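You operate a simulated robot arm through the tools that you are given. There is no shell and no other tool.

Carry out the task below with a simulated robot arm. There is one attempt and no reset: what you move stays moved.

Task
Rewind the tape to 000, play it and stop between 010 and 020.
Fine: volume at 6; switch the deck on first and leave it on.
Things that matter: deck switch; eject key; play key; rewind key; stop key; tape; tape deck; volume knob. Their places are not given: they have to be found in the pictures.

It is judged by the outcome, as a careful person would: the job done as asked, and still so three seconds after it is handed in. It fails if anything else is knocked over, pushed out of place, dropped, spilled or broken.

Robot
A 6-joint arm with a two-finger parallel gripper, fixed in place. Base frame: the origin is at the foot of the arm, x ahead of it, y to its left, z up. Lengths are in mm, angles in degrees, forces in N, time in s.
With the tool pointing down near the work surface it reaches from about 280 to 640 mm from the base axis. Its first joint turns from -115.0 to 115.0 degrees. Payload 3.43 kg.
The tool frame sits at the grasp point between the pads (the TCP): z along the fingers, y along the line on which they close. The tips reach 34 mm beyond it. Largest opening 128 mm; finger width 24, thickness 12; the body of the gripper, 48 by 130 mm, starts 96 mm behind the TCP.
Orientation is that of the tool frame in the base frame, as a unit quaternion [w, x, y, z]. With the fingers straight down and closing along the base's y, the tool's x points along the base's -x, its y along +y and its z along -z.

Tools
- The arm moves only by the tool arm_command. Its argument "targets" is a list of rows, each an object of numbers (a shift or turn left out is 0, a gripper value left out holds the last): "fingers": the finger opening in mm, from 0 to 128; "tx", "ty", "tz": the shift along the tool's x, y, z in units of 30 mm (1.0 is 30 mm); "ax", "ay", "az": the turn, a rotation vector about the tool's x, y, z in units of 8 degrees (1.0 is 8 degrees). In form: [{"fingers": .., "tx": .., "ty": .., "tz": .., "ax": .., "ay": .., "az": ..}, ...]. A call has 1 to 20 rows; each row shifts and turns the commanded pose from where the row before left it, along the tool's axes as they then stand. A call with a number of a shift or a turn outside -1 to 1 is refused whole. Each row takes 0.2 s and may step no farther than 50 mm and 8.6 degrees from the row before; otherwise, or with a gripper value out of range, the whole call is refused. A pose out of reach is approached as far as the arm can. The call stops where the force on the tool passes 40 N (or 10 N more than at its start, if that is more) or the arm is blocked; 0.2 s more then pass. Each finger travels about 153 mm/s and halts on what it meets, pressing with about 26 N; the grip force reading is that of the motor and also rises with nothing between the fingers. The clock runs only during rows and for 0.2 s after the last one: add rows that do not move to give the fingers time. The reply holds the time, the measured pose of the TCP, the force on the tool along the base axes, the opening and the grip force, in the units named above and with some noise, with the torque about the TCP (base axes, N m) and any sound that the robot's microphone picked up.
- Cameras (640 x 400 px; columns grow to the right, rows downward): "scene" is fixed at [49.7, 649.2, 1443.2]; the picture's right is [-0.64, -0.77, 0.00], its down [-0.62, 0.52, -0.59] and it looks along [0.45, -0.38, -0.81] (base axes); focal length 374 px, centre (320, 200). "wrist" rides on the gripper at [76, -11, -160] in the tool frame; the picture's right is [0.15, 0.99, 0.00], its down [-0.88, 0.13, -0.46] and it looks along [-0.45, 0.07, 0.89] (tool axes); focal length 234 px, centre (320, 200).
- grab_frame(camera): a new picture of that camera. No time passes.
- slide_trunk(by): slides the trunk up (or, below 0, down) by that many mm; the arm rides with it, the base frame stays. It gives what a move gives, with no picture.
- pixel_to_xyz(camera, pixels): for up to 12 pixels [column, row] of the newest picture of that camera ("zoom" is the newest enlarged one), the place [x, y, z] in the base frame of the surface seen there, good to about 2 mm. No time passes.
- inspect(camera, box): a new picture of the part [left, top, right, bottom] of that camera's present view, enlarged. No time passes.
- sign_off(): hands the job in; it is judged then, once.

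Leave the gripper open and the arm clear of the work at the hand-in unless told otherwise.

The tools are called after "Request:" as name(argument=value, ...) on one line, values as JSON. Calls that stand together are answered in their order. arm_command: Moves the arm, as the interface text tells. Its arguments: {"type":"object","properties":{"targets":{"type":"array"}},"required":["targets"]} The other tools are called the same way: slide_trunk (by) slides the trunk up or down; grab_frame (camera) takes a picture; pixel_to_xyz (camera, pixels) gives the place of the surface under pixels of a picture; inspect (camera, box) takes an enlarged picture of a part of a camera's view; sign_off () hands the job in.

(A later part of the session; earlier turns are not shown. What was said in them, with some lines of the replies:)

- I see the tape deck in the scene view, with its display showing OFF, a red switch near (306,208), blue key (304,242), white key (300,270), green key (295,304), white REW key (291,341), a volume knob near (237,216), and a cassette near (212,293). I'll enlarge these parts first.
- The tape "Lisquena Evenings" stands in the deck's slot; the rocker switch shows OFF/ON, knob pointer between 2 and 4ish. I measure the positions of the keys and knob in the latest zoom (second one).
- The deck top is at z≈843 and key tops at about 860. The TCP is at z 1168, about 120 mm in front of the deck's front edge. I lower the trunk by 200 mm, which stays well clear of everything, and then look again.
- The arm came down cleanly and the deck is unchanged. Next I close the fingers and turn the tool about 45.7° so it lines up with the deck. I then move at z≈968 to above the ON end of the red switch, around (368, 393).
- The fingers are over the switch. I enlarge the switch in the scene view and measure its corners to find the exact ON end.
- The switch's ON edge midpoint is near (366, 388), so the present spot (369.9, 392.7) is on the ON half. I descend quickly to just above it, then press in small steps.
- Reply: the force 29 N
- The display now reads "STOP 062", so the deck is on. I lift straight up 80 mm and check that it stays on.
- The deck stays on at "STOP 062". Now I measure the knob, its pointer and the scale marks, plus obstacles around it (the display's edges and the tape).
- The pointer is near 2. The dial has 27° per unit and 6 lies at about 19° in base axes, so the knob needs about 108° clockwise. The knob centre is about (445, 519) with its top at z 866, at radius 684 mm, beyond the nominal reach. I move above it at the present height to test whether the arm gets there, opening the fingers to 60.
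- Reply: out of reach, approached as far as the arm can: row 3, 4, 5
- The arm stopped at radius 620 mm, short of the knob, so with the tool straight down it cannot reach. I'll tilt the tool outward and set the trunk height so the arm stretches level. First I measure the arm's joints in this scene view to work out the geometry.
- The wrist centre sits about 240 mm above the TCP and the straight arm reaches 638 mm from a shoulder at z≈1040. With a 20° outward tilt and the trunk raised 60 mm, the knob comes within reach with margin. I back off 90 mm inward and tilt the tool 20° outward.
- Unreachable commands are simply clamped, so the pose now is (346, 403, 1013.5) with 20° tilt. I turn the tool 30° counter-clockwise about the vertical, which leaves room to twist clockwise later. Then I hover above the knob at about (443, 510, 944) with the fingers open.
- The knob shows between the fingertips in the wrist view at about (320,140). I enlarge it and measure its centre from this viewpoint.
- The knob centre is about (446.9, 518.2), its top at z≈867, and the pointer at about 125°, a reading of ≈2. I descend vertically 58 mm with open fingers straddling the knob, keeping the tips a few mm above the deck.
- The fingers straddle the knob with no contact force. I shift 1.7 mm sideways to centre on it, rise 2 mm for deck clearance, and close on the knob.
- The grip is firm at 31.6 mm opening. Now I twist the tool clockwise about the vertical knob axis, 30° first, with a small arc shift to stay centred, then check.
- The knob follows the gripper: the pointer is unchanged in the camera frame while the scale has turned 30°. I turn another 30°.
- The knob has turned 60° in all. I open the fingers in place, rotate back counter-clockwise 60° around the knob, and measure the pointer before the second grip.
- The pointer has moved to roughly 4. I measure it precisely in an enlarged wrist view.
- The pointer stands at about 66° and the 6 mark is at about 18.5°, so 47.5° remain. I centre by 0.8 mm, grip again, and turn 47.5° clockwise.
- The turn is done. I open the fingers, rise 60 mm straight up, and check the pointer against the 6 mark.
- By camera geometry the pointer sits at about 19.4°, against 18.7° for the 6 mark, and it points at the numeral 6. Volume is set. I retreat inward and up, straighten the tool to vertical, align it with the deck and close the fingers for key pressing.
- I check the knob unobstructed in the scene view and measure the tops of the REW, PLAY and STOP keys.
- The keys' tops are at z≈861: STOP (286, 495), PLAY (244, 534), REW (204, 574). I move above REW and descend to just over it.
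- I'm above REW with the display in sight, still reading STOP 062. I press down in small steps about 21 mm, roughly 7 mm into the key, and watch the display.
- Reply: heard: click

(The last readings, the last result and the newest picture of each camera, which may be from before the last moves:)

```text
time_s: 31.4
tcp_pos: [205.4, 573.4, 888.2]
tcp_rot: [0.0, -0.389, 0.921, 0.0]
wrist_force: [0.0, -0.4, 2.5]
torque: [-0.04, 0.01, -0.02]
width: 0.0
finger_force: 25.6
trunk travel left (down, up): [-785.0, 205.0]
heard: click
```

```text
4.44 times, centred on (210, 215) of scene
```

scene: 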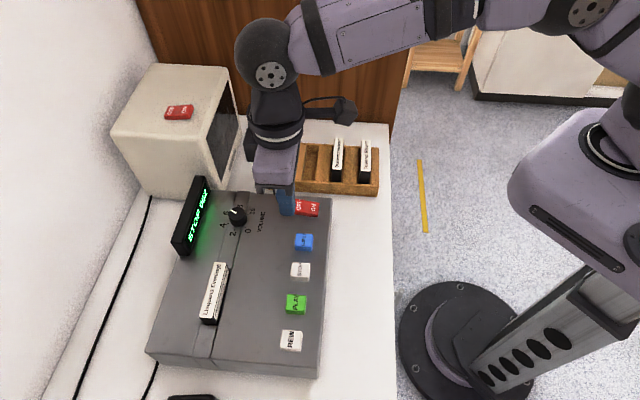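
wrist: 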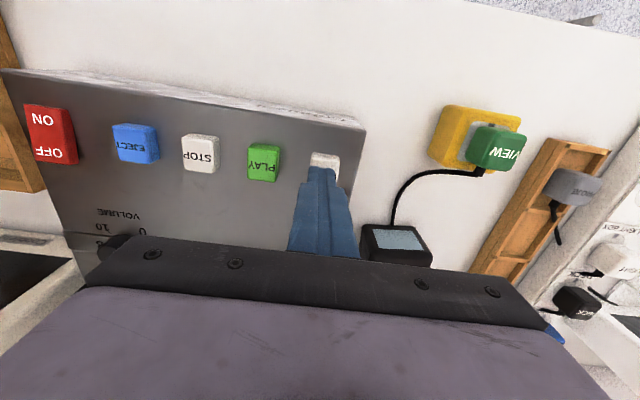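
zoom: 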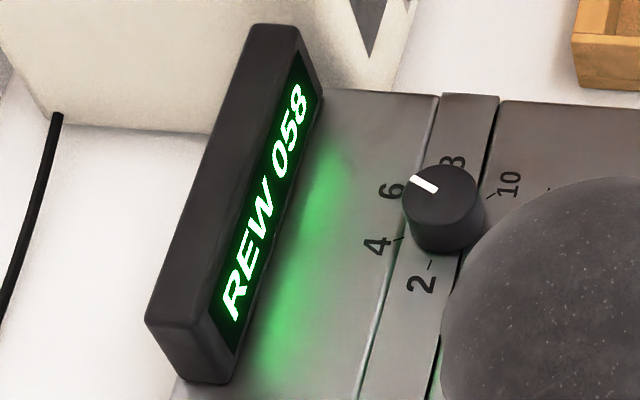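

A click was heard and the display reads "REW 058", so it is rewinding. I lift off the key and wait a second to see the rate.

Request:
arm_command(targets=[{"tz": -0.4}, {"tz": -0.4}, {}, {}])

Request:
inspect(camera="scene", box=[160, 170, 260, 260])

```text
time_s: 32.4
tcp_pos: [205.1, 572.6, 911.7]
tcp_rot: [0.0, -0.388, 0.921, -0.001]
wrist_force: [-0.1, -0.6, 0.4]
torque: [-0.01, -0.04, -0.01]
width: 0.0
finger_force: 26.3
trunk travel left (down, up): [-785.0, 205.0]
```

```text
4.44 times, centred on (210, 215) of scene
```

zoom: 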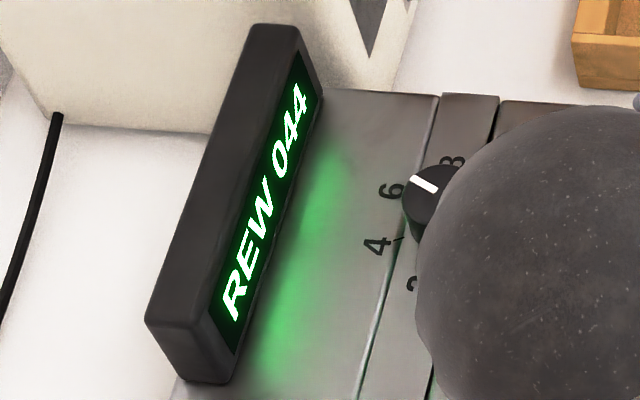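

It rewinds at about 14 counts per second, leaving about 3 s. Meanwhile I move above PLAY, then wait most of the remaining time.

Request:
arm_command(targets=[{"ty": -0.913}, {"ty": -0.913}, {}, {}, {}, {}, {}, {}, {}, {}])

Request:
inspect(camera="scene", box=[160, 170, 260, 260])

Request:
grab_frame(camera="wrist")

```text
time_s: 34.6
tcp_pos: [243.5, 533.3, 912.3]
tcp_rot: [0.0, -0.388, 0.921, 0.0]
wrist_force: [-0.1, -0.9, -0.2]
torque: [0.02, -0.04, -0.02]
width: 0.1
finger_force: 26.2
trunk travel left (down, up): [-785.0, 205.0]
```

```text
4.44 times, centred on (210, 215) of scene
```

zoom: 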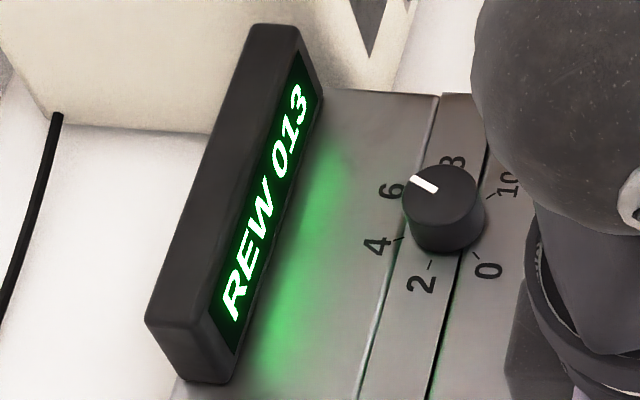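

```text
taken
```

wrist: 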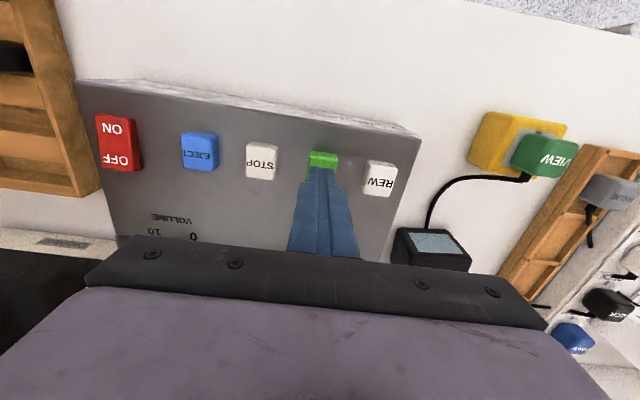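

Display reads "REW 013" with the fingers above PLAY. I wait 1.2 s more for it to reach 000.

Request:
arm_command(targets=[{}, {}, {}, {}, {}])

Request:
inspect(camera="scene", box=[160, 170, 260, 260])

```text
time_s: 35.8
tcp_pos: [244.3, 535.5, 912.4]
tcp_rot: [0.0, -0.388, 0.922, 0.0]
wrist_force: [0.4, -0.2, -0.9]
torque: [0.04, -0.04, 0.04]
width: 0.0
finger_force: 25.8
trunk travel left (down, up): [-785.0, 205.0]
```

```text
4.44 times, centred on (210, 215) of scene
```

zoom: 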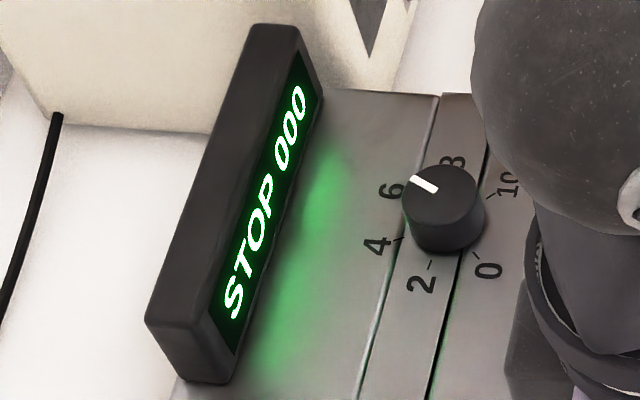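

It stopped by itself at "STOP 000". Now I press PLAY the same way, about 24 mm down to TCP z≈888.

Request:
arm_command(targets=[{"tz": 0.5}, {"tz": 0.1}, {"tz": 0.1}, {"tz": 0.1}])

Request:
inspect(camera="scene", box=[160, 170, 260, 260])

```text
time_s: 36.8
tcp_pos: [244.0, 534.9, 887.6]
tcp_rot: [0.0, -0.389, 0.921, -0.001]
wrist_force: [0.9, -1.1, 1.9]
torque: [0.0, -0.06, 0.03]
width: 0.1
finger_force: 26.0
trunk travel left (down, up): [-785.0, 205.0]
heard: click
```

```text
4.44 times, centred on (210, 215) of scene
```

zoom: 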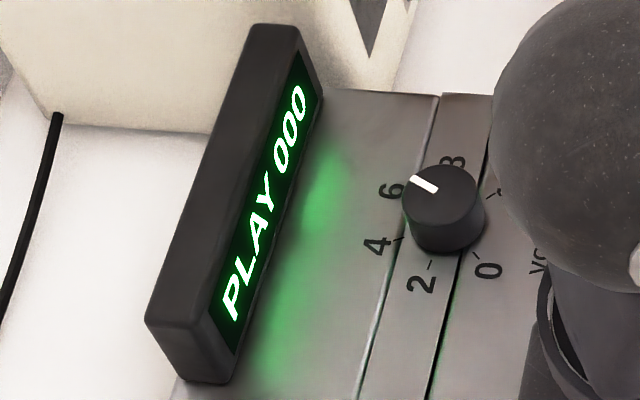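

"PLAY 000": it is playing. I lift 24 mm and shift 58 mm to hover above STOP, then read the counter for its rate.

Request:
arm_command(targets=[{"tz": -0.8}, {"ty": -0.965}, {"ty": -0.965}, {}])

Request:
inspect(camera="scene", box=[160, 170, 260, 260])

Request:
grab_frame(camera="wrist")

```text
time_s: 37.8
tcp_pos: [285.5, 495.7, 913.3]
tcp_rot: [0.0, -0.389, 0.921, 0.0]
wrist_force: [1.6, 0.2, 0.2]
torque: [0.02, 0.02, -0.01]
width: 0.0
finger_force: 26.3
trunk travel left (down, up): [-785.0, 205.0]
```

```text
4.44 times, centred on (210, 215) of scene
```

zoom: 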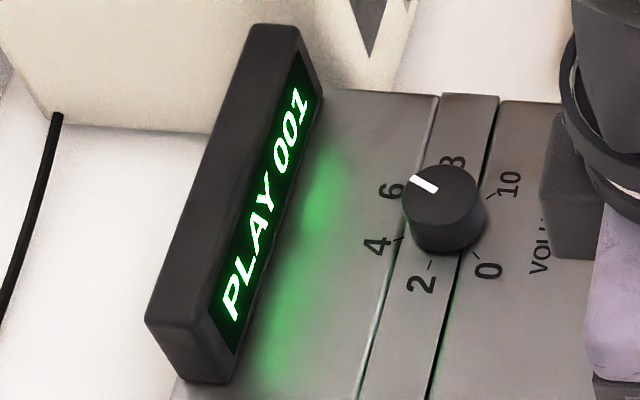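

```text
taken
```

wrist: 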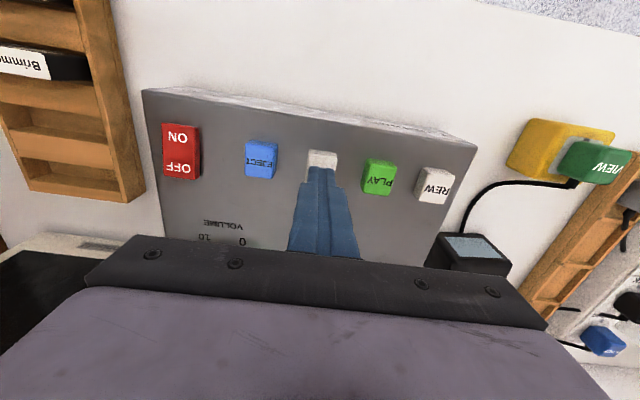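

"PLAY 001", so roughly one count per second, and the fingers are above STOP. I wait about 4 s and read again.

Request:
arm_command(targets=[{}, {}, {}, {}, {}, {}, {}, {}, {}, {}, {}, {}, {}, {}, {}, {}, {}, {}, {}, {}])

Request:
inspect(camera="scene", box=[160, 170, 260, 260])

```text
time_s: 42.0
tcp_pos: [285.3, 495.5, 911.9]
tcp_rot: [0.0, -0.388, 0.922, 0.0]
wrist_force: [0.7, 0.1, -0.9]
torque: [-0.02, -0.01, -0.02]
width: 0.0
finger_force: 26.4
trunk travel left (down, up): [-785.0, 205.0]
```

```text
4.44 times, centred on (210, 215) of scene
```

zoom: 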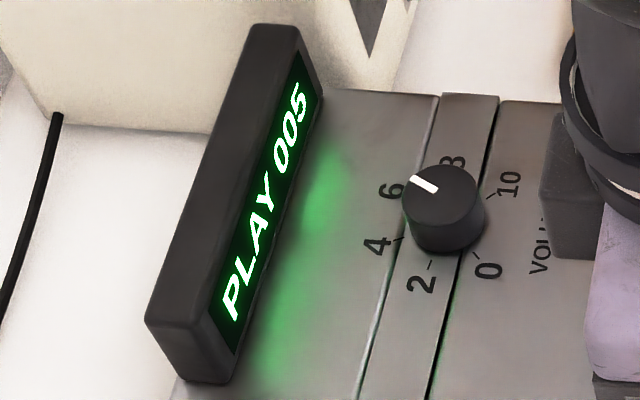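

The counter reads 005 at t=42.0, about one count per second. I wait 8.4 s more in two calls, aiming for about 014.

Request:
arm_command(targets=[{}, {}, {}, {}, {}, {}, {}, {}, {}, {}, {}, {}, {}, {}, {}, {}, {}, {}, {}, {}])

Request:
inspect(camera="scene", box=[160, 170, 260, 260])

```text
time_s: 46.2
tcp_pos: [284.0, 495.4, 911.3]
tcp_rot: [0.001, -0.388, 0.922, 0.0]
wrist_force: [0.3, -0.3, -0.1]
torque: [0.0, -0.03, -0.03]
width: 0.0
finger_force: 25.9
trunk travel left (down, up): [-785.0, 205.0]
```

```text
4.44 times, centred on (210, 215) of scene
```

zoom: 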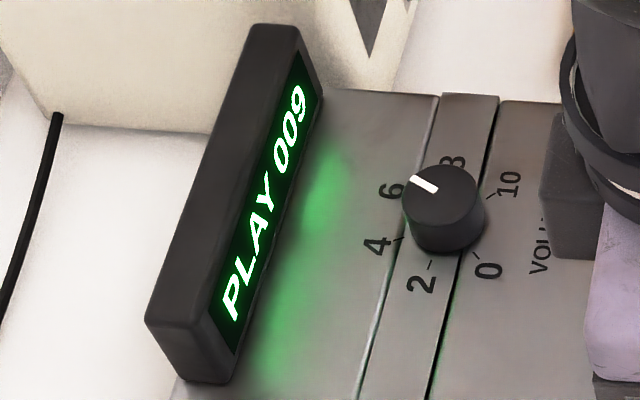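

Counter 009. I wait another 4.2 s, to about 013–014.

Request:
arm_command(targets=[{}, {}, {}, {}, {}, {}, {}, {}, {}, {}, {}, {}, {}, {}, {}, {}, {}, {}, {}, {}])

Request:
inspect(camera="scene", box=[160, 170, 260, 260])

```text
time_s: 50.4
tcp_pos: [285.3, 495.6, 912.1]
tcp_rot: [0.0, -0.388, 0.921, 0.0]
wrist_force: [0.3, -1.5, -0.2]
torque: [0.02, 0.01, 0.01]
width: 0.0
finger_force: 26.3
trunk travel left (down, up): [-785.0, 205.0]
```

```text
4.44 times, centred on (210, 215) of scene
```

zoom: 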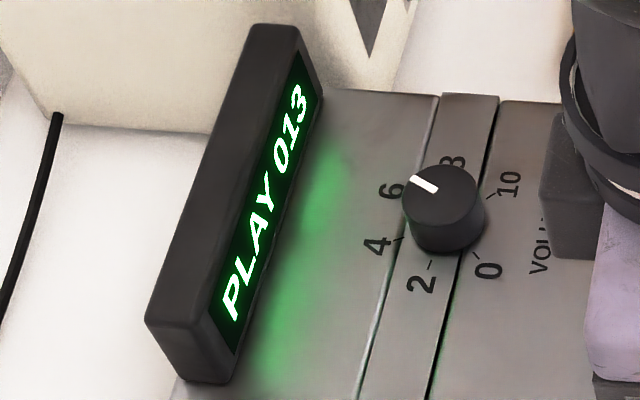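

Counter 013. I now press STOP, 24 mm down in small final steps, which should stop it at about 014.

Request:
arm_command(targets=[{"tz": 0.5}, {"tz": 0.1}, {"tz": 0.1}, {"tz": 0.1}])

Request:
inspect(camera="scene", box=[160, 170, 260, 260])

```text
time_s: 51.4
tcp_pos: [283.8, 494.6, 888.7]
tcp_rot: [0.0, -0.389, 0.921, 0.0]
wrist_force: [1.3, 1.7, 1.3]
torque: [-0.01, -0.06, 0.02]
width: 0.0
finger_force: 26.6
trunk travel left (down, up): [-785.0, 205.0]
heard: click
```

```text
4.44 times, centred on (210, 215) of scene
```

zoom: 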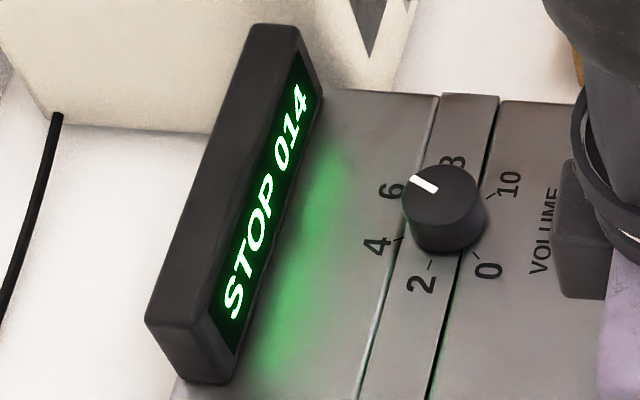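

"STOP 014", inside 010–020. I lift straight up 90 mm, back away 150 mm towards the robot, and then open the gripper in free air.

Request:
arm_command(targets=[{"tz": -0.5}, {"tz": -0.9}, {"tz": -0.9}, {"tz": -0.7}, {"tx": 1.0}, {"tx": 1.0}, {"tx": 1.0}, {"tx": 1.0}, {"tx": 1.0}, {"fingers": 128}, {}, {}, {}])

Request:
grab_frame(camera="scene")

Request:
inspect(camera="scene", box=[140, 170, 340, 295])

Request:
grab_frame(camera="wrist")

```text
time_s: 54.2
tcp_pos: [181.1, 386.4, 977.4]
tcp_rot: [0.0, -0.388, 0.922, 0.0]
wrist_force: [0.2, 0.5, -0.3]
torque: [-0.03, -0.02, 0.02]
width: 128.0
finger_force: 0.0
trunk travel left (down, up): [-785.0, 205.0]
```

```text
taken
```

scene: 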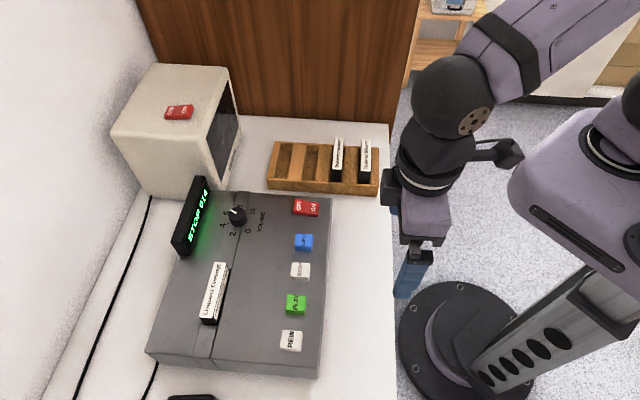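

```text
3.20 times, centred on (240, 232) of scene
```

zoom: 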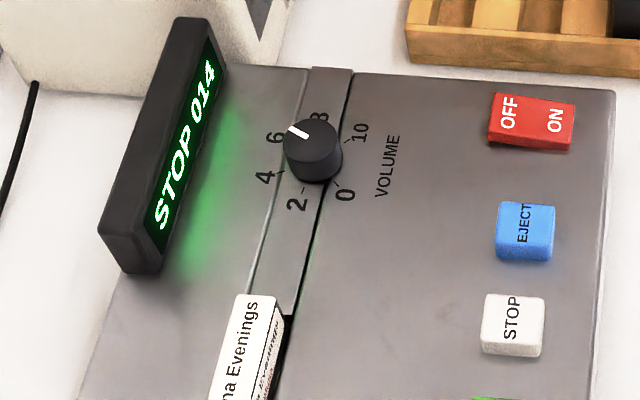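

```text
taken
```

wrist: 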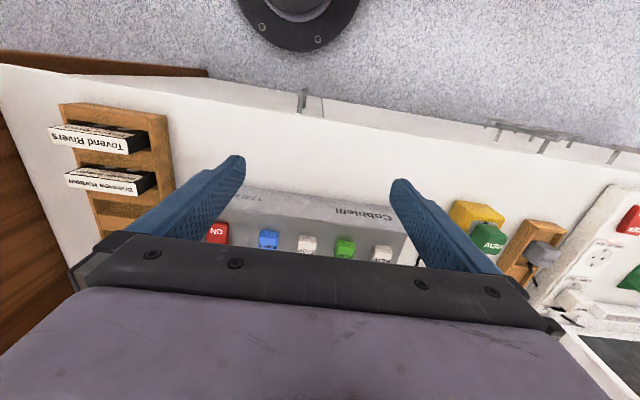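

The display reads "STOP 014" and the deck is on. The volume pointer is at 6, the tape and everything else are undisturbed, and the arm is clear with the gripper open. I hand the job in.

Request:
sign_off()

```text
The job is handed in.
```

The job is done and handed in. The tape was rewound to 000, played, and stopped at 014, inside the 010–020 window.

- **Deck:** I switched it on before anything else, and it is still on, with the display reading "STOP 014".
- **Volume:** It went from about 2 to 6. By my measurement the pointer is within about a degree of the 6 mark.
- **Surroundings:** The final pictures showed nothing knocked over or moved. The arm is clear of the deck with the gripper open.
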